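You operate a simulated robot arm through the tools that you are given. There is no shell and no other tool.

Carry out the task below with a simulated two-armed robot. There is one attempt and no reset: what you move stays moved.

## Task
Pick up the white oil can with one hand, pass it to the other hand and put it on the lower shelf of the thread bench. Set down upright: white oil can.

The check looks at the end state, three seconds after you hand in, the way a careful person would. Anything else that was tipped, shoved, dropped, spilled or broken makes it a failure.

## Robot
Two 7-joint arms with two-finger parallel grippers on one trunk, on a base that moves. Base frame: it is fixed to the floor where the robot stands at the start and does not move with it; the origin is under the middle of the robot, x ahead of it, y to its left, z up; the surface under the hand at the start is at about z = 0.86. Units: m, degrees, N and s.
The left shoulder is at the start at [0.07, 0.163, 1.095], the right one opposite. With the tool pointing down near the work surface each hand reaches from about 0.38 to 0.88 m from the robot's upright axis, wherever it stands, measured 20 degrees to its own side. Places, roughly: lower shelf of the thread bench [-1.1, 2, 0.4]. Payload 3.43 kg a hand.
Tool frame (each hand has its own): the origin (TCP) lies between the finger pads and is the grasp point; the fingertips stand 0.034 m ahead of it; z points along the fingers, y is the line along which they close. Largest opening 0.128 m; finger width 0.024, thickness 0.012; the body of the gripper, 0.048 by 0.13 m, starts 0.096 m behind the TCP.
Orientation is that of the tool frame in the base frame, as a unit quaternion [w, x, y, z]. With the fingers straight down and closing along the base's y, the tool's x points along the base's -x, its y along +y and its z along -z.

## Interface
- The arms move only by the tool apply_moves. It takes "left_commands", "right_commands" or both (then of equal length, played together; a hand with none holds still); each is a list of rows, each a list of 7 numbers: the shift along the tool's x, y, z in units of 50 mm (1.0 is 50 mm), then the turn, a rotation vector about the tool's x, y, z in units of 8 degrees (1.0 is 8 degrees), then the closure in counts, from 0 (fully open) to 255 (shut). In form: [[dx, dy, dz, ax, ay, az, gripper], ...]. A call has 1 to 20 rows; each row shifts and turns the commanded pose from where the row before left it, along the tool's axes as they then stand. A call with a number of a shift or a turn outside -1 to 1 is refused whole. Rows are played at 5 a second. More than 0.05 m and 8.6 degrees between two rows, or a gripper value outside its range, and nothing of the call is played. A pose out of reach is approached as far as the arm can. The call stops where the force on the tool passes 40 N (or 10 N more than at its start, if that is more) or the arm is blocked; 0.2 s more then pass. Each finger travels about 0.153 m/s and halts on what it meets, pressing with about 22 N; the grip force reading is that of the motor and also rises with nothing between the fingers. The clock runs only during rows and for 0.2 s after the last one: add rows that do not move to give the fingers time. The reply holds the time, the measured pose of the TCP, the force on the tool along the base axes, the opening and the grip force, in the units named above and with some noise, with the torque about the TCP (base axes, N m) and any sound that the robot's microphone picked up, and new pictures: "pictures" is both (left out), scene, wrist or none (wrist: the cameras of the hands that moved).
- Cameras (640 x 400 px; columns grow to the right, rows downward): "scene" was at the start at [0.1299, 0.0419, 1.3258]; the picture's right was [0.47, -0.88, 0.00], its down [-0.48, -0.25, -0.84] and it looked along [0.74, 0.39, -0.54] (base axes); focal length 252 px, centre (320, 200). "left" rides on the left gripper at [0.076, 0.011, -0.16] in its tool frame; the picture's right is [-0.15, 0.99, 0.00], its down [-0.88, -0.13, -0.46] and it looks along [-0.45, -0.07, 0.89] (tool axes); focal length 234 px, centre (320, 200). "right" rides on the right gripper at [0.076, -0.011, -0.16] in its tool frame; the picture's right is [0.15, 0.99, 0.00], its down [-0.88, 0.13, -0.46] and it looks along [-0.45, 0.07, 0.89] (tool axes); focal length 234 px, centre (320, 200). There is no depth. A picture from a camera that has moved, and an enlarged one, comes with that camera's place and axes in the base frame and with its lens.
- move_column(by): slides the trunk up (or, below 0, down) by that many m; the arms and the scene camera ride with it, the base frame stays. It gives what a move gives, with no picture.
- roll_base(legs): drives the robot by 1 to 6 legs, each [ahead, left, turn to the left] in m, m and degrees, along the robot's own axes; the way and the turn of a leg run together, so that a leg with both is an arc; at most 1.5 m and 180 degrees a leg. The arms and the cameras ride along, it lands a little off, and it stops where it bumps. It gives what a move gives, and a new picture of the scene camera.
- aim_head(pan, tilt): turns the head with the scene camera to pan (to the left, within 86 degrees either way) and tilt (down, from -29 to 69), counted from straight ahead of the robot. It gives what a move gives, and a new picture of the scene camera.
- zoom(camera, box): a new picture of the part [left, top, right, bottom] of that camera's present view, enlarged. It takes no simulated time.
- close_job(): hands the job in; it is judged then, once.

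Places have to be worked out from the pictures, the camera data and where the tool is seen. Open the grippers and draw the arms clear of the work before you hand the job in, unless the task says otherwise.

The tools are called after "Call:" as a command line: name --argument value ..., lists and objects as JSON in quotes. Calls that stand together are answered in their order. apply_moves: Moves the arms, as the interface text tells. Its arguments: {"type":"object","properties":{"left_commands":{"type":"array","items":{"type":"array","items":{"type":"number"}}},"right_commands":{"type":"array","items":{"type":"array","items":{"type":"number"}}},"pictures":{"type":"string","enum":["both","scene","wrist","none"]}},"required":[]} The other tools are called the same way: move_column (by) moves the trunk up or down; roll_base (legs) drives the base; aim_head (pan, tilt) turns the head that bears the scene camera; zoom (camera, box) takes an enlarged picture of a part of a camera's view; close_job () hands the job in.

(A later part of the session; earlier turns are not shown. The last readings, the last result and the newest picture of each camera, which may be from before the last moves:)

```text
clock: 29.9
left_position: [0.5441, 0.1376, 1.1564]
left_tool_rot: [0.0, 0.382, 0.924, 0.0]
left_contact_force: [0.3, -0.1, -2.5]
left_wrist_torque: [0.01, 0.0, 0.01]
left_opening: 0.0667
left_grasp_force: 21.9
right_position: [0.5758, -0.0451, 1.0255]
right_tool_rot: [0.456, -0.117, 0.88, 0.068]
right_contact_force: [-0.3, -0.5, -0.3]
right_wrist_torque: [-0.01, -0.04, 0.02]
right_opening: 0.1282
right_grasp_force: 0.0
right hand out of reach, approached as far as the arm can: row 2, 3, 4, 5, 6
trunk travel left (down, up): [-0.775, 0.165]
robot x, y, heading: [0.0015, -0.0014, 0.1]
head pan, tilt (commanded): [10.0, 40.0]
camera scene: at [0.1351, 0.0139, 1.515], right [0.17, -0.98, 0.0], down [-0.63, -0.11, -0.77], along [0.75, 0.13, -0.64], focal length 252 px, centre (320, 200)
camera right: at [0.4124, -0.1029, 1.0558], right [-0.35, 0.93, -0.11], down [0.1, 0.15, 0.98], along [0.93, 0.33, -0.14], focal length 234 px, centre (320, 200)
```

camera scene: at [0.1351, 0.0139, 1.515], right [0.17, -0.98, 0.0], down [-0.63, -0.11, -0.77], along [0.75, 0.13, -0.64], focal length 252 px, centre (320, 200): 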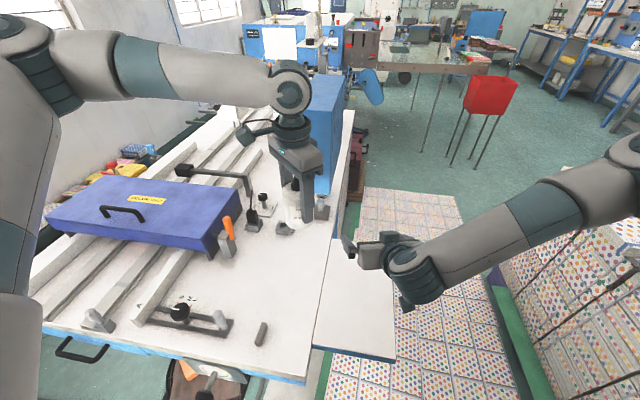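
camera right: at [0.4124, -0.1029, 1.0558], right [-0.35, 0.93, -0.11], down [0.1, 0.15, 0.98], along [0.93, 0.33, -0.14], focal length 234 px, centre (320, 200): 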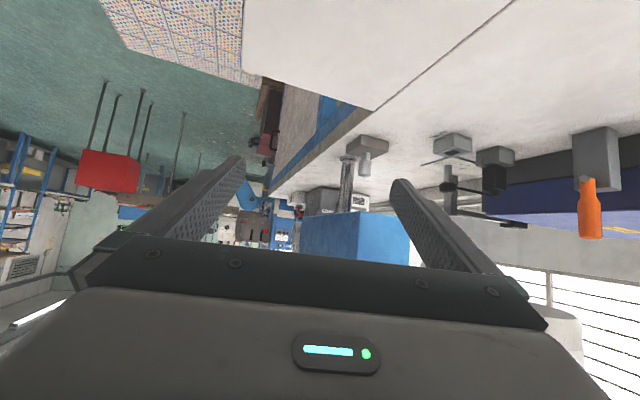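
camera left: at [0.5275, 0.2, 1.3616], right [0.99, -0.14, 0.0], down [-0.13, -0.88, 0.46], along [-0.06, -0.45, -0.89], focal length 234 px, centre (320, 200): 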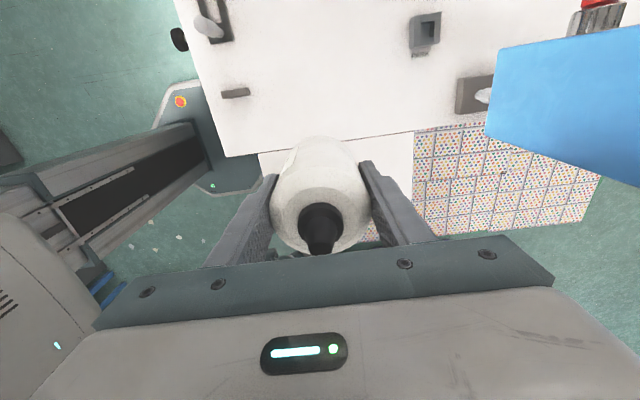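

Both arms have tight limits with the elbows out. I turn the left hand further to yaw −45°, so the right hand can instead approach pointing forward-right, and see if that frees the left arm.

Call:
apply_moves --left_commands '[[0, 0, 0, 0, 0, -0.9375, 255], [0, 0, 0, 0, 0, -0.9375, 255], [0, 0, 0, 0, 0, -0.9375, 255], [0, 0, 0, 0, 0, -0.9375, 255], [0, 0, 0, 0, 0, -0.9375, 255], [0, 0, 0, 0, 0, -0.9375, 255], [0, 0, 0, 0, 0, -0.9375, 255], [0, 0, 0, 0, 0, -0.9375, 255], [0, 0, 0, 0, 0, -0.9375, 255], [0, 0, 0, 0, 0, -0.9375, 255], [0, 0, 0, 0, 0, -0.9375, 255], [0, 0, 0, 0, 0, -0.9375, 255], [0, 0, 0, 0, 0, 0, 255]]' --pictures "scene"

```text
clock: 32.7
left_position: [0.5442, 0.138, 1.1562]
left_tool_rot: [0.0, -0.384, 0.923, -0.001]
left_contact_force: [0.9, 0.1, -2.5]
left_wrist_torque: [0.0, -0.02, 0.0]
left_opening: 0.0668
left_grasp_force: 22.0
right_position: [0.5752, -0.0436, 1.0254]
right_tool_rot: [0.456, -0.118, 0.879, 0.068]
right_contact_force: [-0.3, 0.7, 0.5]
right_wrist_torque: [-0.03, 0.02, -0.02]
right_opening: 0.128
right_grasp_force: 0.0
trunk travel left (down, up): [-0.775, 0.165]
robot x, y, heading: [0.0034, 0.0005, -0.1]
head pan, tilt (commanded): [10.0, 40.0]
camera scene: at [0.1351, 0.0151, 1.515], right [0.17, -0.98, 0.0], down [-0.63, -0.11, -0.77], along [0.75, 0.13, -0.64], focal length 252 px, centre (320, 200)
```

scene: 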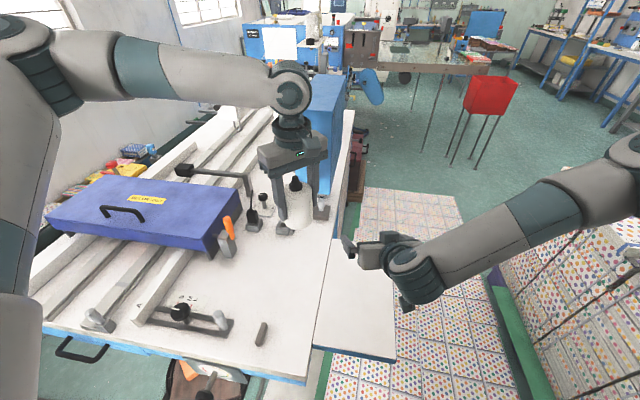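

The yaw to −45° worked and only the last joint spun. I test whether the left hand can now move right.

Call:
apply_moves --left_commands '[[0.178, -0.53, 0, 0, 0, 0, 255], [0.178, -0.53, 0, 0, 0, 0, 255], [0.178, -0.53, 0, 0, 0, 0, 255], [0, 0, 0, 0, 0, 0, 255]]' --pictures "none"

```text
clock: 33.7
left_position: [0.5458, 0.1377, 1.1585]
left_tool_rot: [0.001, -0.383, 0.924, -0.001]
left_contact_force: [-1.3, 0.4, -3.5]
left_wrist_torque: [0.01, -0.02, 0.0]
left_opening: 0.0669
left_grasp_force: 21.7
left hand out of reach, approached as far as the arm can: row 1, 2, 3
right_position: [0.576, -0.0438, 1.026]
right_tool_rot: [0.456, -0.118, 0.879, 0.067]
right_contact_force: [0.7, 0.0, 0.2]
right_wrist_torque: [0.01, -0.02, -0.01]
right_opening: 0.1279
right_grasp_force: 0.1
trunk travel left (down, up): [-0.775, 0.165]
robot x, y, heading: [-0.0027, -0.0037, -0.1]
head pan, tilt (commanded): [10.0, 40.0]
```

It's still blocked. To learn whether the other arm's nearness or the posture is the limit, I unwind the right hand's partial yaw, move it 20 cm to the right, and then retry the left.

Call:
apply_moves --right_commands '[[0, -0.8, 0, 0, 0, 0, 0], [0, -0.8, 0, 0, 0, 0, 0], [0, -0.8, 0, 0, 0, 0, 0], [0, -0.8, 0, 0, 0, 0, 0], [0, -0.8, 0, 0, 0, 0, 0], [0, 0, 0, 0, 0, 0, 0]]' --pictures "none"

Call:
apply_moves --left_commands '[[0.178, -0.53, 0, 0, 0, 0, 255], [0.178, -0.53, 0, 0, 0, 0, 255], [0.178, -0.53, 0, 0, 0, 0, 255], [0, 0, 0, 0, 0, 0, 255]]' --pictures "scene"

```text
clock: 35.1
left_position: [0.546, 0.1371, 1.1588]
left_tool_rot: [0.0, -0.383, 0.924, 0.0]
left_contact_force: [0.2, 0.7, -3.5]
left_wrist_torque: [0.01, 0.03, 0.0]
left_opening: 0.067
left_grasp_force: 22.2
right_position: [0.5769, -0.0436, 1.0255]
right_tool_rot: [0.456, -0.119, 0.879, 0.069]
right_contact_force: [-0.2, 0.8, -0.5]
right_wrist_torque: [-0.02, -0.02, 0.03]
right_opening: 0.1282
right_grasp_force: 0.1
right hand out of reach, approached as far as the arm can: row 1, 2, 3, 4, 5
trunk travel left (down, up): [-0.775, 0.165]
robot x, y, heading: [-0.0005, -0.0015, 0.3]
head pan, tilt (commanded): [10.0, 40.0]
```

```text
clock: 36.1
left_position: [0.5471, 0.1377, 1.1612]
left_tool_rot: [0.0, -0.384, 0.923, 0.0]
left_contact_force: [-0.3, -0.7, -2.7]
left_wrist_torque: [0.0, 0.01, 0.0]
left_opening: 0.067
left_grasp_force: 21.6
left hand out of reach, approached as far as the arm can: row 1, 2, 3
right_position: [0.5768, -0.0433, 1.0247]
right_tool_rot: [0.456, -0.118, 0.879, 0.068]
right_contact_force: [-0.5, -0.2, 0.0]
right_wrist_torque: [0.0, 0.04, 0.0]
right_opening: 0.128
right_grasp_force: 0.0
trunk travel left (down, up): [-0.775, 0.165]
robot x, y, heading: [-0.0025, -0.001, 0.0]
head pan, tilt (commanded): [10.0, 40.0]
camera scene: at [0.1351, 0.0151, 1.515], right [0.17, -0.98, 0.0], down [-0.63, -0.11, -0.77], along [0.75, 0.13, -0.64], focal length 252 px, centre (320, 200)
```

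scene: 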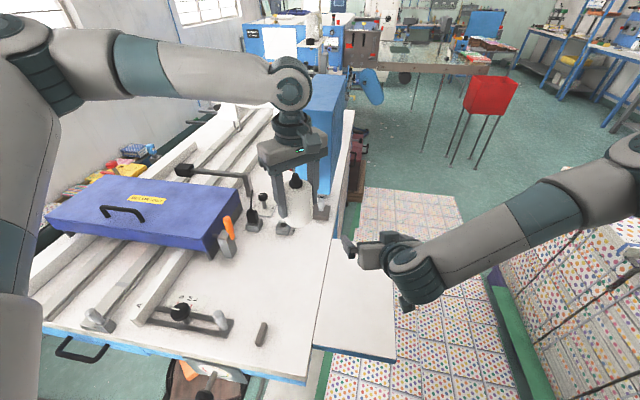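

The right arm is stuck too: once a joint sits on its limit, the local solver won't slide along it. I reverse the right hand's yaw to free it, then move it right.

Call:
apply_moves --right_commands '[[0, 0, 0, 0.818, -0.012, 0.573, 0], [0, 0, 0, 0.818, -0.012, 0.573, 0], [0, -0.6, 0, 0, 0, 0, 0], [0, -0.6, 0, 0, 0, 0, 0], [0, -0.6, 0, 0, 0, 0, 0], [0, 0, 0, 0, 0, 0, 0]]' --pictures "none"

Call:
apply_moves --left_commands '[[-0.35, 0.35, 0.3, 0, 0, 0, 255], [-0.35, 0.35, 0.3, 0, 0, 0, 255], [-0.35, 0.35, 0.3, 0, 0, 0, 255], [0, 0, 0, 0, 0, 0, 255]]' --pictures "scene"

```text
clock: 37.5
left_position: [0.5457, 0.139, 1.1613]
left_tool_rot: [0.0, -0.384, 0.924, -0.001]
left_contact_force: [0.2, 0.7, -3.2]
left_wrist_torque: [-0.02, 0.05, 0.01]
left_opening: 0.0671
left_grasp_force: 22.1
right_position: [0.5764, -0.134, 1.0246]
right_tool_rot: [0.462, 0.005, 0.887, 0.003]
right_contact_force: [0.3, -0.2, 0.3]
right_wrist_torque: [0.03, -0.02, -0.03]
right_opening: 0.1278
right_grasp_force: 0.0
trunk travel left (down, up): [-0.775, 0.165]
robot x, y, heading: [-0.0003, -0.0001, -0.0]
head pan, tilt (commanded): [10.0, 40.0]
```

```text
clock: 38.5
left_position: [0.5466, 0.2127, 1.1166]
left_tool_rot: [0.0, -0.384, 0.923, 0.0]
left_contact_force: [0.9, -0.1, -2.7]
left_wrist_torque: [0.03, 0.01, -0.03]
left_opening: 0.0666
left_grasp_force: 22.4
right_position: [0.576, -0.1347, 1.0256]
right_tool_rot: [0.461, 0.006, 0.887, 0.003]
right_contact_force: [0.2, 0.0, 0.4]
right_wrist_torque: [-0.01, -0.03, 0.01]
right_opening: 0.128
right_grasp_force: 0.0
trunk travel left (down, up): [-0.775, 0.165]
robot x, y, heading: [0.0036, -0.001, -0.1]
head pan, tilt (commanded): [10.0, 40.0]
camera scene: at [0.135, 0.0147, 1.515], right [0.17, -0.98, 0.0], down [-0.63, -0.11, -0.77], along [0.75, 0.13, -0.64], focal length 252 px, centre (320, 200)
```

scene: 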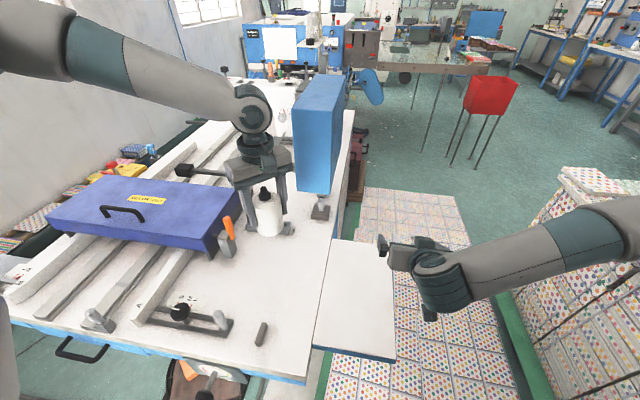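

Both arms are free again. I lower the left hand a bit more (TCP z≈1.06, bottle bottom ≈1.0) and test moving right again from this posture.

Call:
apply_moves --left_commands '[[0, 0, 0.6, 0, 0, 0, 255], [0, 0, 0.6, 0, 0, 0, 255], [0.354, -0.352, 0, 0, 0, 0, 255], [0.354, -0.352, 0, 0, 0, 0, 255], [0.354, -0.352, 0, 0, 0, 0, 255], [0.354, -0.352, 0, 0, 0, 0, 255], [0, 0, 0, 0, 0, 0, 255]]' --pictures "scene"

```text
clock: 40.1
left_position: [0.5303, 0.1547, 1.0727]
left_tool_rot: [0.0, -0.383, 0.924, -0.002]
left_contact_force: [0.2, 0.4, -3.7]
left_wrist_torque: [-0.03, 0.01, -0.02]
left_opening: 0.0667
left_grasp_force: 22.1
left hand out of reach, approached as far as the arm can: row 4, 5, 6
right_position: [0.5757, -0.1326, 1.0252]
right_tool_rot: [0.46, 0.006, 0.888, 0.003]
right_contact_force: [-0.4, -0.2, 0.2]
right_wrist_torque: [0.0, -0.01, 0.0]
right_opening: 0.1282
right_grasp_force: 0.0
trunk travel left (down, up): [-0.775, 0.165]
robot x, y, heading: [0.0014, 0.0004, -0.3]
head pan, tilt (commanded): [10.0, 40.0]
camera scene: at [0.1355, 0.0152, 1.5149], right [0.17, -0.98, 0.0], down [-0.63, -0.11, -0.77], along [0.75, 0.13, -0.64], focal length 252 px, centre (320, 200)
```

scene: 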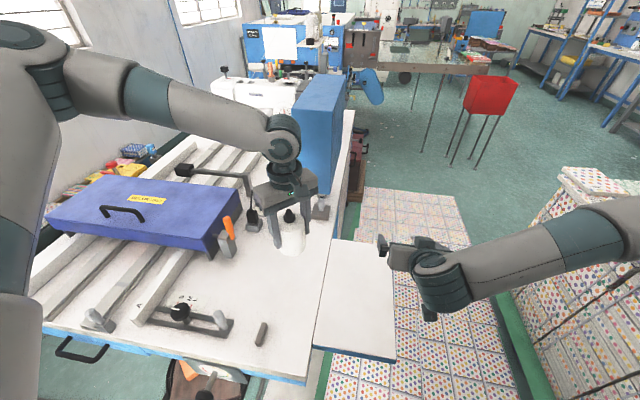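

Left boundary is about y≈0.15 for a vertical tool in this posture. I move the left hand out to y≈0.26 and test how far left the right hand can go with its forward-pointing pose.

Call:
apply_moves --left_commands '[[-0.473, 0.47, 0, 0, 0, 0, 255], [-0.473, 0.47, 0, 0, 0, 0, 255], [-0.473, 0.47, 0, 0, 0, 0, 255], [0, 0, 0, 0, 0, 0, 255]]' --pictures "none"

Call:
apply_moves --right_commands '[[0, 0.5, 0, 0, 0, 0, 0], [0, 0.5, 0, 0, 0, 0, 0], [0, 0.5, 0, 0, 0, 0, 0], [0, 0.5, 0, 0, 0, 0, 0], [0, 0.5, 0, 0, 0, 0, 0], [0, 0.5, 0, 0, 0, 0, 0], [0, 0.5, 0, 0, 0, 0, 0], [0, 0.5, 0, 0, 0, 0, 0], [0, 0, 0, 0, 0, 0, 0]]' --pictures "scene"

```text
clock: 41.1
left_position: [0.5302, 0.2541, 1.0744]
left_tool_rot: [0.0, -0.383, 0.924, 0.0]
left_contact_force: [0.3, -1.0, -2.6]
left_wrist_torque: [0.0, 0.01, -0.01]
left_opening: 0.0668
left_grasp_force: 21.8
right_position: [0.576, -0.1339, 1.0254]
right_tool_rot: [0.461, 0.007, 0.887, 0.003]
right_contact_force: [-0.1, 0.3, 0.8]
right_wrist_torque: [-0.01, 0.0, 0.03]
right_opening: 0.1279
right_grasp_force: 0.1
trunk travel left (down, up): [-0.775, 0.165]
robot x, y, heading: [-0.002, -0.0001, 0.1]
head pan, tilt (commanded): [10.0, 40.0]
```

```text
clock: 43.1
left_position: [0.5304, 0.254, 1.0739]
left_tool_rot: [0.0, -0.384, 0.923, 0.0]
left_contact_force: [0.4, 0.9, -3.3]
left_wrist_torque: [-0.02, -0.03, 0.0]
left_opening: 0.0669
left_grasp_force: 22.2
right_position: [0.5764, 0.0661, 1.0271]
right_tool_rot: [0.461, 0.005, 0.887, 0.005]
right_contact_force: [-1.0, 0.6, -0.3]
right_wrist_torque: [0.03, 0.01, 0.02]
right_opening: 0.1281
right_grasp_force: 0.1
trunk travel left (down, up): [-0.775, 0.165]
robot x, y, heading: [0.0035, 0.0019, 0.2]
head pan, tilt (commanded): [10.0, 40.0]
camera scene: at [0.1352, 0.0144, 1.515], right [0.17, -0.98, 0.0], down [-0.63, -0.11, -0.77], along [0.75, 0.13, -0.64], focal length 252 px, centre (320, 200)
```

scene: 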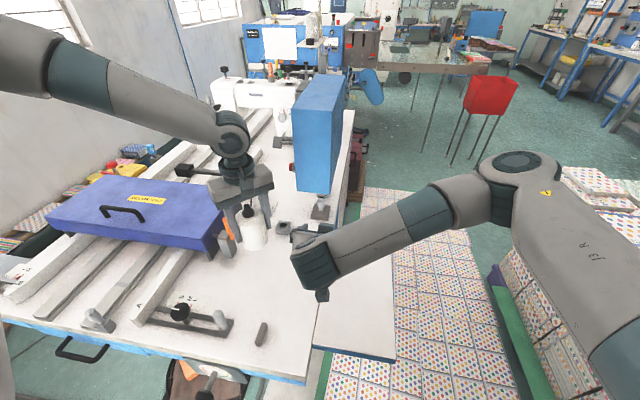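

The right hand reaches y=0.066 without trouble, with its elbow swinging in. I raise the left hand, bring it to about [0.60, 0.26, 1.22], and spin it back to yaw +90°, so its fingers will lie fore and aft of the bottle for the meeting near y≈0.18.

Call:
apply_moves --left_commands '[[-0.357, -0.303, -1.0, 0, 0, 0, 255], [-0.357, -0.303, -1.0, 0, 0, 0, 255], [-0.357, -0.303, -1.0, 0, 0, 0, 255], [0, 0, 0, 0, 0, 0.9926, 255], [0, 0, 0, 0, 0, 0.9926, 255], [0, 0, 0, 0, 0, 0.9926, 255], [0, 0, 0, 0, 0, 0.9926, 255], [0, 0, 0, 0, 0, 0.9926, 255], [0, 0, 0, 0, 0, 0.9926, 255], [0, 0, 0, 0, 0, 0.9926, 255], [0, 0, 0, 0, 0, 0.9926, 255], [0, 0, 0, 0, 0, 0.9926, 255], [0, 0, 0, 0, 0, 0.9926, 255], [0, 0, 0, 0, 0, 0.9926, 255], [0, 0, 0, 0, 0, 0.9926, 255], [0, 0, 0, 0, 0, 0.9926, 255], [0, 0, 0, 0, 0, 0.9926, 255], [0, 0, 0, 0, 0, 0.9926, 255], [0, 0, 0, 0, 0, 0.9926, 255], [0, 0, 0, 0, 0, 0.9926, 255]]' --pictures "scene"

```text
refused: row 1 steps farther than a row can; nothing moved
```

The row step was too long. I split it into shorter rows.

Call:
apply_moves --left_commands '[[-0.268, -0.228, -0.75, 0, 0, 0, 255], [-0.268, -0.228, -0.75, 0, 0, 0, 255], [-0.268, -0.228, -0.75, 0, 0, 0, 255], [-0.268, -0.228, -0.75, 0, 0, 0, 255], [0, 0, 0, 0, 0, 1, 255], [0, 0, 0, 0, 0, 1, 255], [0, 0, 0, 0, 0, 1, 255], [0, 0, 0, 0, 0, 1, 255], [0, 0, 0, 0, 0, 1, 255], [0, 0, 0, 0, 0, 1, 255], [0, 0, 0, 0, 0, 1, 255], [0, 0, 0, 0, 0, 1, 255], [0, 0, 0, 0, 0, 1, 255], [0, 0, 0, 0, 0, 1, 255], [0, 0, 0, 0, 0, 1, 255], [0, 0, 0, 0, 0, 1, 255], [0, 0, 0, 0, 0, 1, 255], [0, 0, 0, 0, 0, 1, 255], [0, 0, 0, 0, 0, 1, 255], [0, 0, 0, 0, 0, 1, 255]]' --pictures "scene"

```text
clock: 47.3
left_position: [0.6004, 0.2603, 1.2236]
left_tool_rot: [0.0, 0.663, 0.749, -0.001]
left_contact_force: [-0.2, 0.8, -2.6]
left_wrist_torque: [-0.01, 0.01, -0.01]
left_opening: 0.0671
left_grasp_force: 21.5
right_position: [0.5768, 0.0662, 1.0272]
right_tool_rot: [0.461, 0.006, 0.887, 0.003]
right_contact_force: [-0.9, 0.0, 0.4]
right_wrist_torque: [0.02, -0.03, 0.0]
right_opening: 0.128
right_grasp_force: 0.1
trunk travel left (down, up): [-0.775, 0.165]
robot x, y, heading: [-0.0012, 0.0047, -0.1]
head pan, tilt (commanded): [10.0, 40.0]
camera scene: at [0.1352, 0.0153, 1.515], right [0.17, -0.98, 0.0], down [-0.63, -0.11, -0.77], along [0.75, 0.13, -0.64], focal length 252 px, centre (320, 200)
```

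scene: 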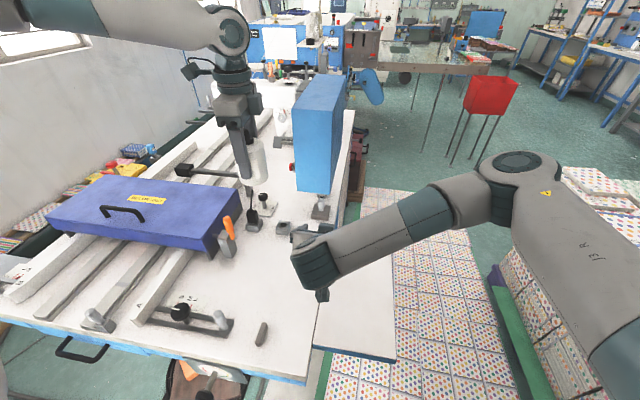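

The left hand is at [0.600, 0.260, 1.224], fingers aligned nearly fore-aft. I slide the right hand further left beneath it to about y≈0.186.

Call:
apply_moves --right_commands '[[-0.03, 0.48, 0.046, 0, 0, 0, 0], [-0.03, 0.48, 0.046, 0, 0, 0, 0], [-0.03, 0.48, 0.046, 0, 0, 0, 0], [-0.03, 0.48, 0.046, 0, 0, 0, 0], [-0.03, 0.48, 0.046, 0, 0, 0, 0], [0, 0, 0, 0, 0, 0, 0]]' --pictures "both"

```text
clock: 48.7
left_position: [0.6008, 0.2585, 1.2243]
left_tool_rot: [0.0, 0.662, 0.749, 0.0]
left_contact_force: [0.0, -0.8, -3.3]
left_wrist_torque: [-0.03, 0.01, 0.03]
left_opening: 0.0669
left_grasp_force: 22.2
right_position: [0.5924, 0.1839, 1.03]
right_tool_rot: [0.461, 0.006, 0.887, 0.003]
right_contact_force: [0.6, -0.6, 0.4]
right_wrist_torque: [-0.01, -0.01, 0.02]
right_opening: 0.1279
right_grasp_force: 0.2
trunk travel left (down, up): [-0.775, 0.165]
robot x, y, heading: [-0.003, -0.0008, 0.2]
head pan, tilt (commanded): [10.0, 40.0]
camera scene: at [0.1353, 0.0144, 1.515], right [0.17, -0.98, 0.0], down [-0.63, -0.11, -0.77], along [0.75, 0.13, -0.64], focal length 252 px, centre (320, 200)
camera right: at [0.4186, 0.1737, 1.0595], right [-0.08, 0.99, -0.11], down [0.13, 0.12, 0.98], along [0.99, 0.06, -0.14], focal length 234 px, centre (320, 200)
```

scene: 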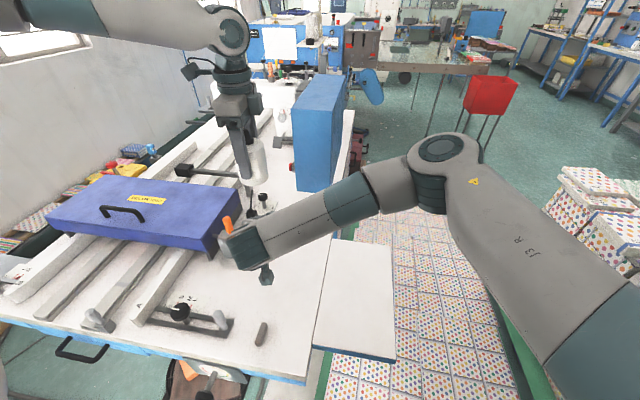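
right: 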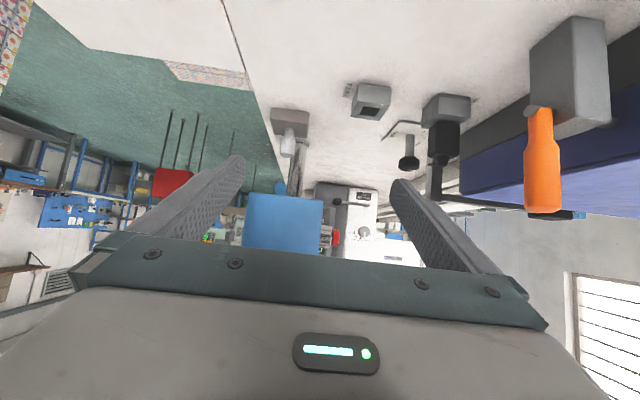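

The right hand gets to [0.592, 0.184, 1.03]. Now the left carries the bottle straight over it, staying at z≈1.22.

Call:
apply_moves --left_commands '[[-0.48, -0.052, 0, 0, 0, 0, 255], [-0.48, -0.052, 0, 0, 0, 0, 255], [-0.48, -0.052, 0, 0, 0, 0, 255], [0, 0, 0, 0, 0, 0, 255]]' --pictures "both"

Call:
zoom --camera "scene" --box '[160, 60, 400, 300]'

Call:
zoom --camera "right" --box '[100, 0, 540, 300]'

```text
clock: 49.7
left_position: [0.6003, 0.1877, 1.2236]
left_tool_rot: [0.0, 0.662, 0.75, -0.001]
left_contact_force: [0.4, -0.3, -2.4]
left_wrist_torque: [0.02, -0.01, 0.01]
left_opening: 0.0671
left_grasp_force: 22.0
right_position: [0.5915, 0.1843, 1.0305]
right_tool_rot: [0.462, 0.005, 0.887, 0.003]
right_contact_force: [-0.4, 0.0, 0.2]
right_wrist_torque: [-0.01, 0.01, -0.02]
right_opening: 0.1279
right_grasp_force: 0.0
trunk travel left (down, up): [-0.775, 0.165]
robot x, y, heading: [-0.001, 0.0015, 0.1]
head pan, tilt (commanded): [10.0, 40.0]
camera scene: at [0.1344, 0.015, 1.5151], right [0.17, -0.98, 0.0], down [-0.63, -0.11, -0.77], along [0.75, 0.13, -0.64], focal length 252 px, centre (320, 200)
camera left: at [0.6019, 0.2639, 1.383], right [1.0, -0.02, 0.0], down [-0.02, -0.89, 0.46], along [-0.01, -0.46, -0.89], focal length 234 px, centre (320, 200)
```

scene: 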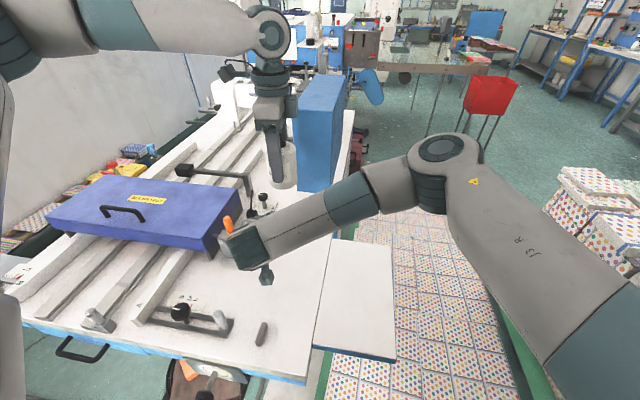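
left: 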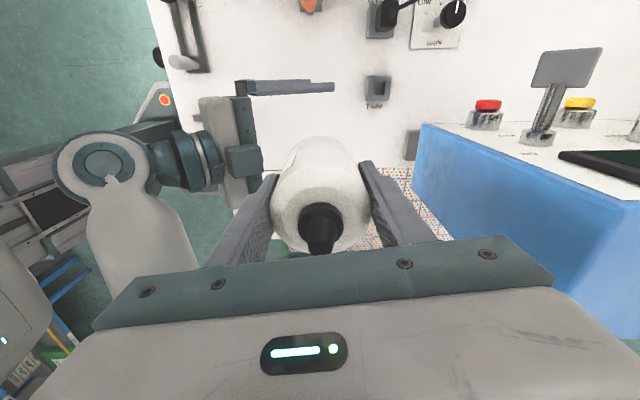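

```text
1.67 times, centred on (280, 180) of scene
camera zoom: at [0.1344, 0.015, 1.5151], right [0.17, -0.98, 0.0], down [-0.63, -0.11, -0.77], along [0.75, 0.13, -0.64], focal length 420 px, centre (387, 233)
```

zoom: 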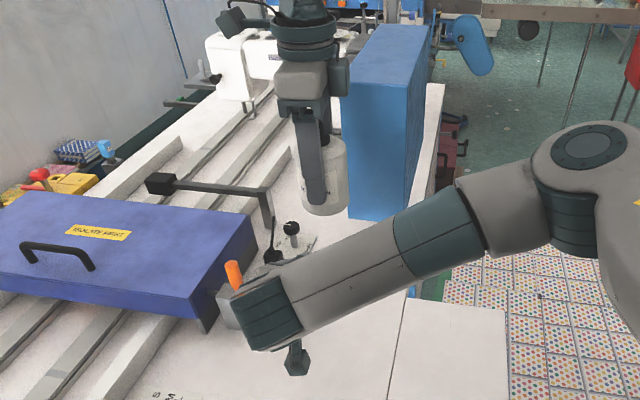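

```text
1.33 times, centred on (320, 150) of right
camera zoom: at [0.4178, 0.1741, 1.0598], right [-0.08, 0.99, -0.11], down [0.13, 0.12, 0.98], along [0.99, 0.06, -0.14], focal length 312 px, centre (320, 267)
```

zoom: 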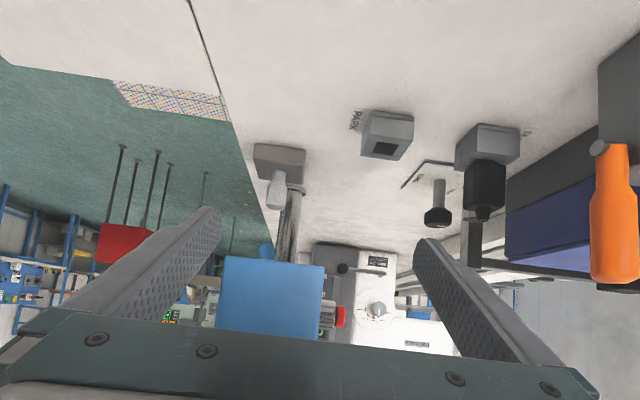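

The alignment looks right: one right finger shows clear on the +y side, and the blue head is about 0.1 m away. I lower the bottle 0.11 m into the open right fingers and check.

Call:
apply_moves --left_commands '[[0, 0, 0.55, 0, 0, 0, 255], [0, 0, 0.55, 0, 0, 0, 255], [0, 0, 0.55, 0, 0, 0, 255], [0, 0, 0.55, 0, 0, 0, 255], [0, 0, 0, 0, 0, 0, 255]]' --pictures "both"

Call:
zoom --camera "right" --box '[100, 0, 540, 300]'

```text
clock: 50.9
left_position: [0.601, 0.1883, 1.1157]
left_tool_rot: [0.0, 0.661, 0.75, 0.0]
left_contact_force: [0.7, 1.0, -3.3]
left_wrist_torque: [0.03, -0.02, -0.02]
left_opening: 0.0668
left_grasp_force: 22.6
right_position: [0.5913, 0.1846, 1.0299]
right_tool_rot: [0.461, 0.006, 0.887, 0.003]
right_contact_force: [0.0, 0.0, -0.9]
right_wrist_torque: [-0.03, 0.01, 0.06]
right_opening: 0.1283
right_grasp_force: 0.0
trunk travel left (down, up): [-0.775, 0.165]
robot x, y, heading: [-0.0011, 0.0019, -0.2]
head pan, tilt (commanded): [10.0, 40.0]
camera scene: at [0.1345, 0.015, 1.5151], right [0.17, -0.98, 0.0], down [-0.63, -0.11, -0.77], along [0.75, 0.13, -0.64], focal length 252 px, centre (320, 200)
camera left: at [0.603, 0.2637, 1.2737], right [1.0, -0.02, 0.0], down [-0.02, -0.89, 0.46], along [-0.01, -0.46, -0.89], focal length 234 px, centre (320, 200)
```

scene: 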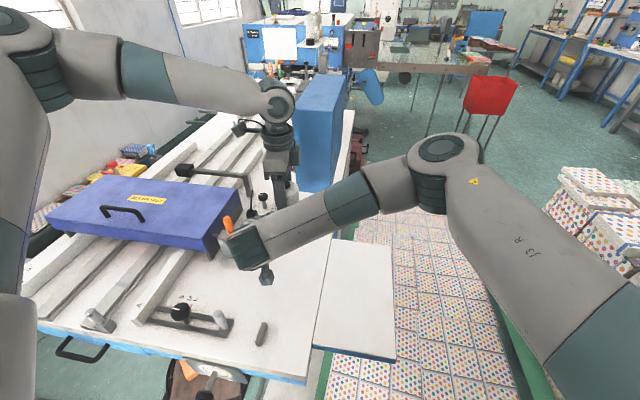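
left: 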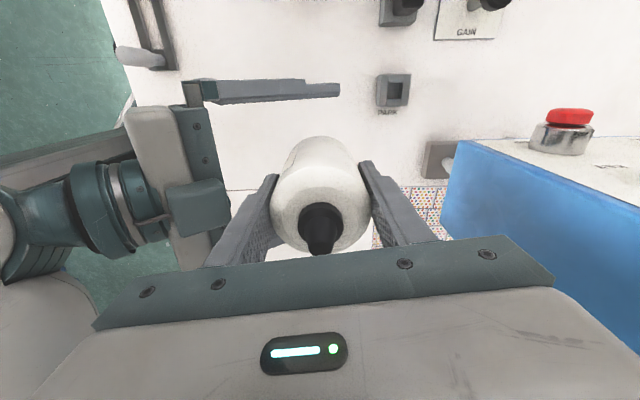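

```text
1.33 times, centred on (320, 150) of right
camera zoom: at [0.4179, 0.174, 1.0598], right [-0.08, 0.99, -0.11], down [0.13, 0.12, 0.98], along [0.99, 0.06, -0.14], focal length 312 px, centre (320, 267)
```

zoom: 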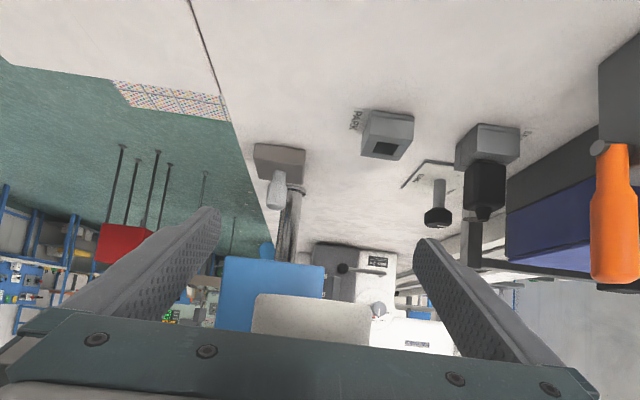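

The bottle's base is entering centred between the right fingers. I lower the last 0.072 m, so the right pads sit about 4 cm above the bottle's bottom.

Call:
apply_moves --left_commands '[[0, 0, 0.4, 0, 0, 0, 255], [0, 0, 0.4, 0, 0, 0, 255], [0, 0, 0.4, 0, 0, 0, 255], [0, 0, 0.25, 0, 0, 0, 255], [0, 0, 0, 0, 0, 0, 255]]' --pictures "both"

Call:
zoom --camera "right" --box '[100, 0, 540, 300]'

```text
clock: 52.1
left_position: [0.5932, 0.1985, 1.0478]
left_tool_rot: [0.002, 0.661, 0.75, 0.0]
left_contact_force: [0.2, 0.5, -1.5]
left_wrist_torque: [0.03, -0.01, -0.05]
left_opening: 0.067
left_grasp_force: 21.9
left hand out of reach, approached as far as the arm can: row 2, 3, 4
right_position: [0.5921, 0.1847, 1.0301]
right_tool_rot: [0.462, 0.005, 0.887, 0.003]
right_contact_force: [-0.1, 0.2, -0.5]
right_wrist_torque: [-0.01, -0.02, 0.0]
right_opening: 0.128
right_grasp_force: 0.1
trunk travel left (down, up): [-0.775, 0.165]
robot x, y, heading: [-0.0016, -0.0037, 0.1]
head pan, tilt (commanded): [10.0, 40.0]
camera scene: at [0.1349, 0.0151, 1.515], right [0.17, -0.98, 0.0], down [-0.63, -0.11, -0.77], along [0.75, 0.13, -0.64], focal length 252 px, centre (320, 200)
camera left: at [0.5955, 0.2761, 1.2068], right [1.0, -0.02, 0.0], down [-0.02, -0.89, 0.46], along [-0.01, -0.46, -0.89], focal length 234 px, centre (320, 200)
```

scene: 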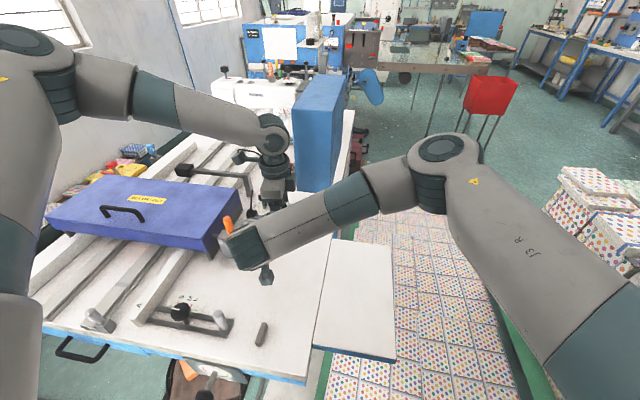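
left: 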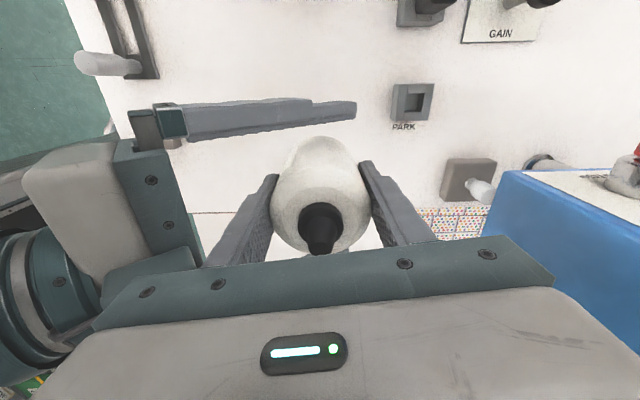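

```text
1.33 times, centred on (320, 150) of right
camera zoom: at [0.4182, 0.174, 1.0596], right [-0.08, 0.99, -0.11], down [0.13, 0.12, 0.98], along [0.99, 0.06, -0.14], focal length 312 px, centre (320, 267)
```

zoom: 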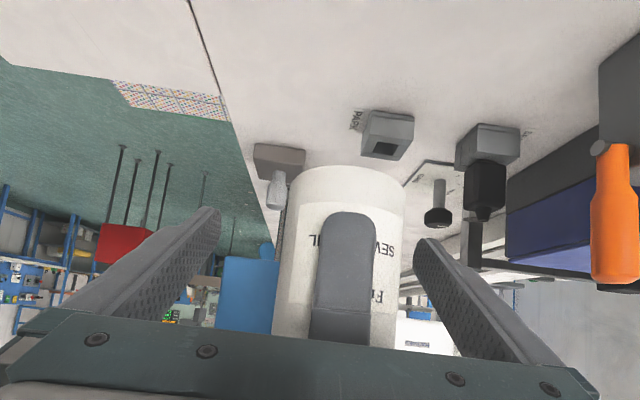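

The left slid slightly at its limit to [0.593, 0.199, 1.048] and has the bottle between the right fingers about 12 mm toward +y. I shift the right hand by that amount to centre on the bottle.

Call:
apply_moves --right_commands '[[0.02, 0.25, -0.2, 0, 0, 0, 0], [0, 0, 0, 0, 0, 0, 0]]' --pictures "both"

Call:
zoom --camera "right" --box '[100, 0, 540, 300]'

```text
clock: 52.7
left_position: [0.5929, 0.1988, 1.0489]
left_tool_rot: [0.002, 0.662, 0.75, 0.0]
left_contact_force: [0.5, -0.2, -2.5]
left_wrist_torque: [0.04, -0.02, 0.0]
left_opening: 0.067
left_grasp_force: 21.7
right_position: [0.583, 0.1983, 1.0338]
right_tool_rot: [0.461, 0.006, 0.887, 0.003]
right_contact_force: [-0.2, -0.1, 0.3]
right_wrist_torque: [0.01, -0.03, 0.01]
right_opening: 0.128
right_grasp_force: 0.0
trunk travel left (down, up): [-0.775, 0.165]
robot x, y, heading: [-0.0013, 0.0024, -0.1]
head pan, tilt (commanded): [10.0, 40.0]
camera scene: at [0.1354, 0.0147, 1.515], right [0.17, -0.98, 0.0], down [-0.63, -0.11, -0.77], along [0.75, 0.13, -0.64], focal length 252 px, centre (320, 200)
camera right: at [0.4097, 0.1869, 1.0644], right [-0.08, 0.99, -0.11], down [0.13, 0.12, 0.98], along [0.99, 0.06, -0.14], focal length 234 px, centre (320, 200)
```

scene: 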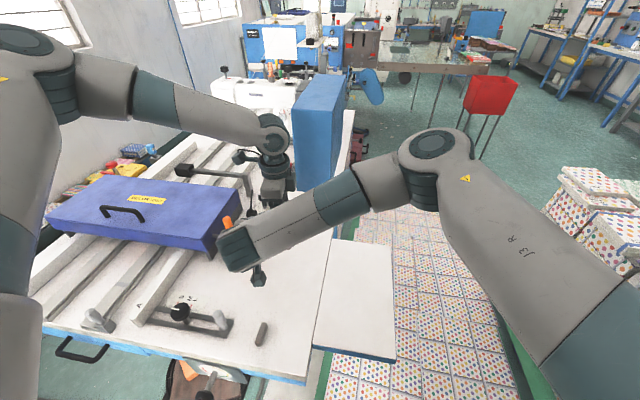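
right: 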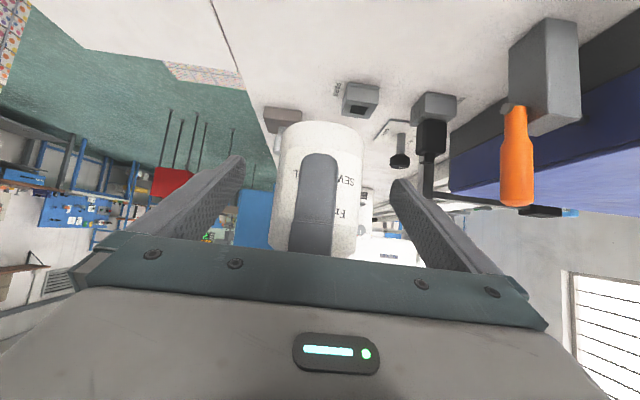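

```text
1.33 times, centred on (320, 150) of right
camera zoom: at [0.4097, 0.1869, 1.0644], right [-0.08, 0.99, -0.11], down [0.13, 0.12, 0.98], along [0.99, 0.06, -0.14], focal length 312 px, centre (320, 267)
```

zoom: 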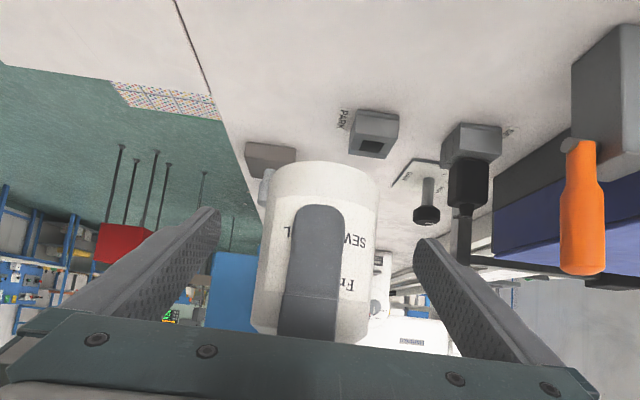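

The bottle is centred between the right pads now. I close the right gripper while the left keeps holding.

Call:
apply_moves --right_commands '[[0, 0, 0, 0, 0, 0, 80], [0, 0, 0, 0, 0, 0, 255], [0, 0, 0, 0, 0, 0, 255], [0, 0, 0, 0, 0, 0, 255], [0, 0, 0, 0, 0, 0, 255]]' --pictures "both"

Call:
zoom --camera "right" --box '[100, 0, 540, 300]'

```text
clock: 53.9
left_position: [0.5939, 0.1981, 1.0472]
left_tool_rot: [0.0, 0.662, 0.749, 0.0]
left_contact_force: [0.9, 10.8, -2.9]
left_wrist_torque: [0.74, 0.02, -0.34]
left_opening: 0.0669
left_grasp_force: 22.2
right_position: [0.5838, 0.1971, 1.0332]
right_tool_rot: [0.461, 0.005, 0.888, 0.003]
right_contact_force: [-1.2, -9.5, -0.5]
right_wrist_torque: [-0.61, -0.08, 0.24]
right_opening: 0.0673
right_grasp_force: 22.0
trunk travel left (down, up): [-0.775, 0.165]
robot x, y, heading: [-0.0009, 0.002, -0.1]
head pan, tilt (commanded): [10.0, 40.0]
camera scene: at [0.1352, 0.0151, 1.515], right [0.17, -0.98, 0.0], down [-0.63, -0.11, -0.77], along [0.75, 0.13, -0.64], focal length 252 px, centre (320, 200)
camera right: at [0.4098, 0.1867, 1.0641], right [-0.08, 0.99, -0.11], down [0.13, 0.12, 0.98], along [0.99, 0.06, -0.14], focal length 234 px, centre (320, 200)
```

scene: 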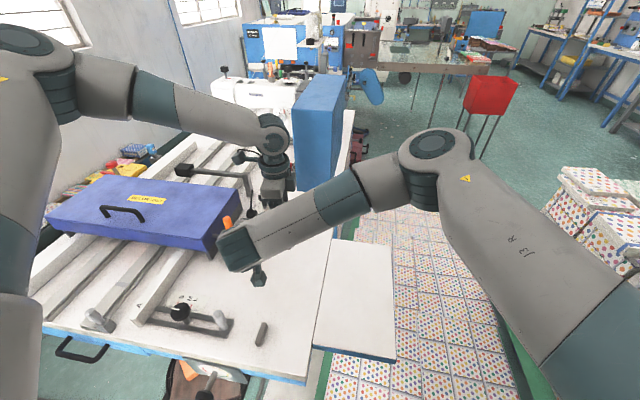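
right: 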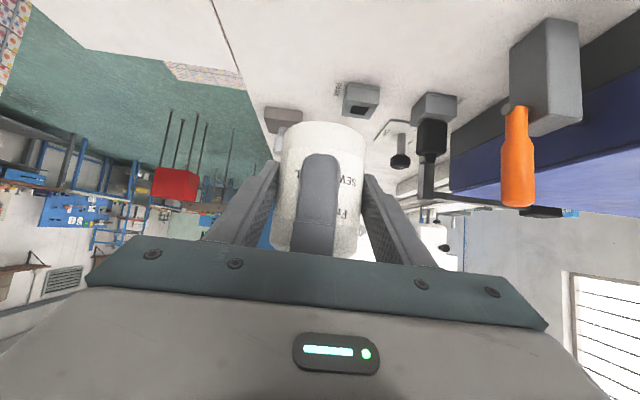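

```text
1.33 times, centred on (320, 150) of right
camera zoom: at [0.4098, 0.1867, 1.0641], right [-0.08, 0.99, -0.11], down [0.13, 0.12, 0.98], along [0.99, 0.06, -0.14], focal length 312 px, centre (320, 267)
```

zoom: 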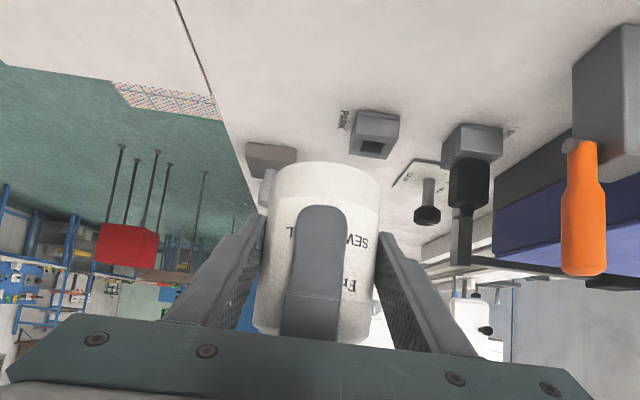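

Both hands hold the bottle, with a small side load of about 10 N from a millimetre of offset. I relieve it by nudging the right hand 1 mm, then open the left a little, only 10 mm per finger.

Call:
apply_moves --right_commands '[[0, -0.02, 0, 0, 0, 0, 255], [0, 0, 0, 0, 0, 0, 255], [0, 0, 0, 0, 0, 0, 255], [0, 0, 0, 0, 0, 0, 255], [0, 0, 0, 0, 0, 0, 255]]' --left_commands '[[0, 0, 0, 0, 0, 0, 255], [0, 0, 0, 0, 0, 0, 255], [0, 0, 0, 0, 0, 0, 100], [0, 0, 0, 0, 0, 0, 80], [0, 0, 0, 0, 0, 0, 80]]' --pictures "both"

Call:
zoom --camera "right" --box '[100, 0, 540, 300]'

```text
clock: 55.1
left_position: [0.5931, 0.1983, 1.0473]
left_tool_rot: [0.002, 0.662, 0.75, 0.0]
left_contact_force: [0.1, 0.2, 0.9]
left_wrist_torque: [0.02, -0.01, 0.0]
left_opening: 0.0879
left_grasp_force: 0.0
right_position: [0.5841, 0.1965, 1.0337]
right_tool_rot: [0.46, 0.005, 0.888, 0.004]
right_contact_force: [-0.4, -0.2, -0.4]
right_wrist_torque: [0.03, 0.01, 0.06]
right_opening: 0.0673
right_grasp_force: 21.8
trunk travel left (down, up): [-0.775, 0.165]
robot x, y, heading: [-0.0009, 0.0001, -0.2]
head pan, tilt (commanded): [10.0, 40.0]
camera scene: at [0.1352, 0.0152, 1.515], right [0.17, -0.98, 0.0], down [-0.63, -0.11, -0.77], along [0.75, 0.13, -0.64], focal length 252 px, centre (320, 200)
camera right: at [0.4098, 0.1864, 1.0642], right [-0.08, 0.99, -0.11], down [0.13, 0.12, 0.98], along [0.99, 0.06, -0.14], focal length 234 px, centre (320, 200)
camera left: at [0.5957, 0.276, 1.2069], right [1.0, -0.02, 0.0], down [-0.02, -0.89, 0.46], along [-0.01, -0.46, -0.89], focal length 234 px, centre (320, 200)
```

scene: 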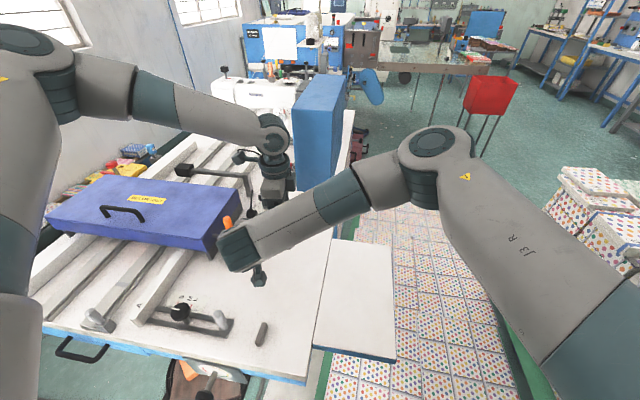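
right: 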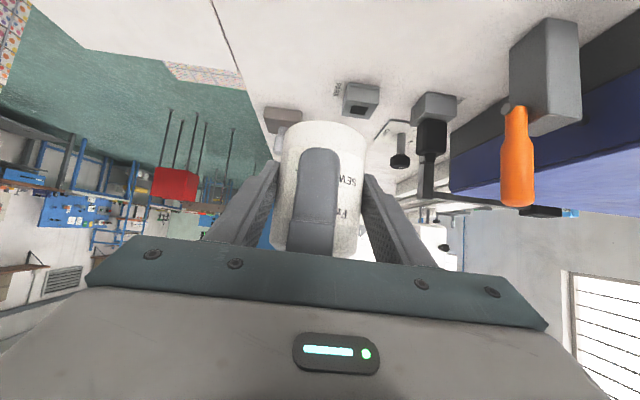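
left: 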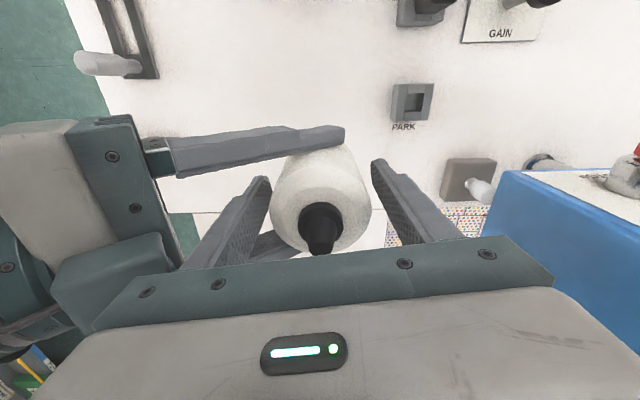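

```text
1.33 times, centred on (320, 150) of right
camera zoom: at [0.4098, 0.1864, 1.0642], right [-0.08, 0.99, -0.11], down [0.13, 0.12, 0.98], along [0.99, 0.06, -0.14], focal length 312 px, centre (320, 267)
```

zoom: 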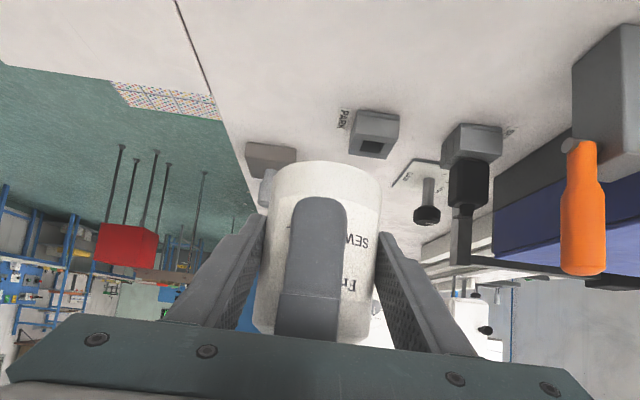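

The right hand holds the bottle alone and the left reads no load. I lift the left hand straight up, clear of the bottle.

Call:
apply_moves --left_commands '[[0, 0, -0.3, 0, 0, 0, 80], [0, 0, -0.5, 0, 0, 0, 80], [0, 0, -0.6, 0, 0, 0, 80], [0, 0, -0.7, 0, 0, 0, 80], [0, 0, -0.7, 0, 0, 0, 80], [0, 0, -0.7, 0, 0, 0, 80], [0, 0, 0, 0, 0, 0, 80]]' --pictures "both"

Call:
zoom --camera "right" --box '[100, 0, 540, 300]'

```text
clock: 56.7
left_position: [0.5919, 0.1996, 1.2225]
left_tool_rot: [0.0, 0.663, 0.749, 0.0]
left_contact_force: [-1.2, -0.3, -0.3]
left_wrist_torque: [0.01, -0.01, 0.01]
left_opening: 0.0877
left_grasp_force: 0.0
right_position: [0.5835, 0.1971, 1.0336]
right_tool_rot: [0.462, 0.004, 0.887, 0.004]
right_contact_force: [-1.5, 0.6, 0.4]
right_wrist_torque: [0.01, 0.03, 0.06]
right_opening: 0.0674
right_grasp_force: 21.8
trunk travel left (down, up): [-0.775, 0.165]
robot x, y, heading: [-0.003, 0.0025, 0.0]
head pan, tilt (commanded): [10.0, 40.0]
camera scene: at [0.1356, 0.0154, 1.5149], right [0.17, -0.98, 0.0], down [-0.63, -0.11, -0.77], along [0.75, 0.13, -0.64], focal length 252 px, centre (320, 200)
camera left: at [0.5954, 0.2765, 1.3824], right [1.0, -0.02, 0.0], down [-0.02, -0.89, 0.46], along [-0.01, -0.46, -0.89], focal length 234 px, centre (320, 200)
```

scene: 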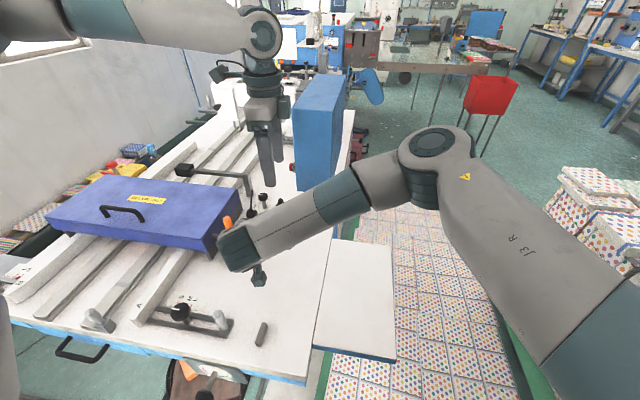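
left: 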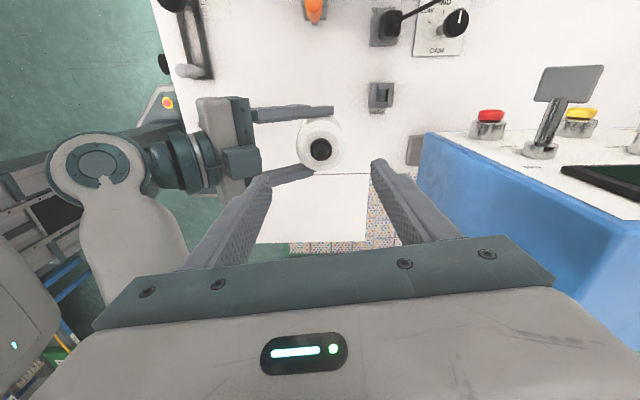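

```text
1.33 times, centred on (320, 150) of right
camera zoom: at [0.4101, 0.1865, 1.0641], right [-0.08, 0.99, -0.11], down [0.13, 0.12, 0.98], along [0.99, 0.06, -0.14], focal length 312 px, centre (320, 267)
```

zoom: 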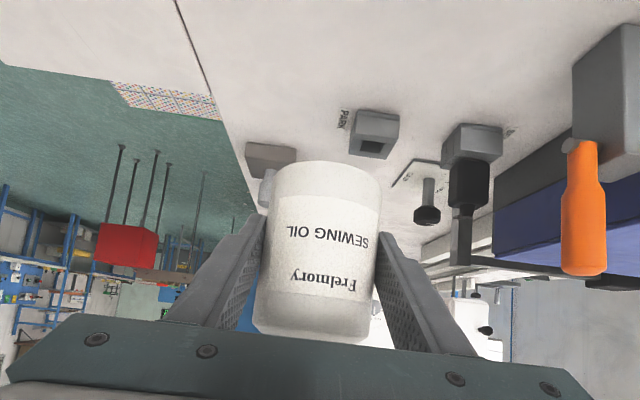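

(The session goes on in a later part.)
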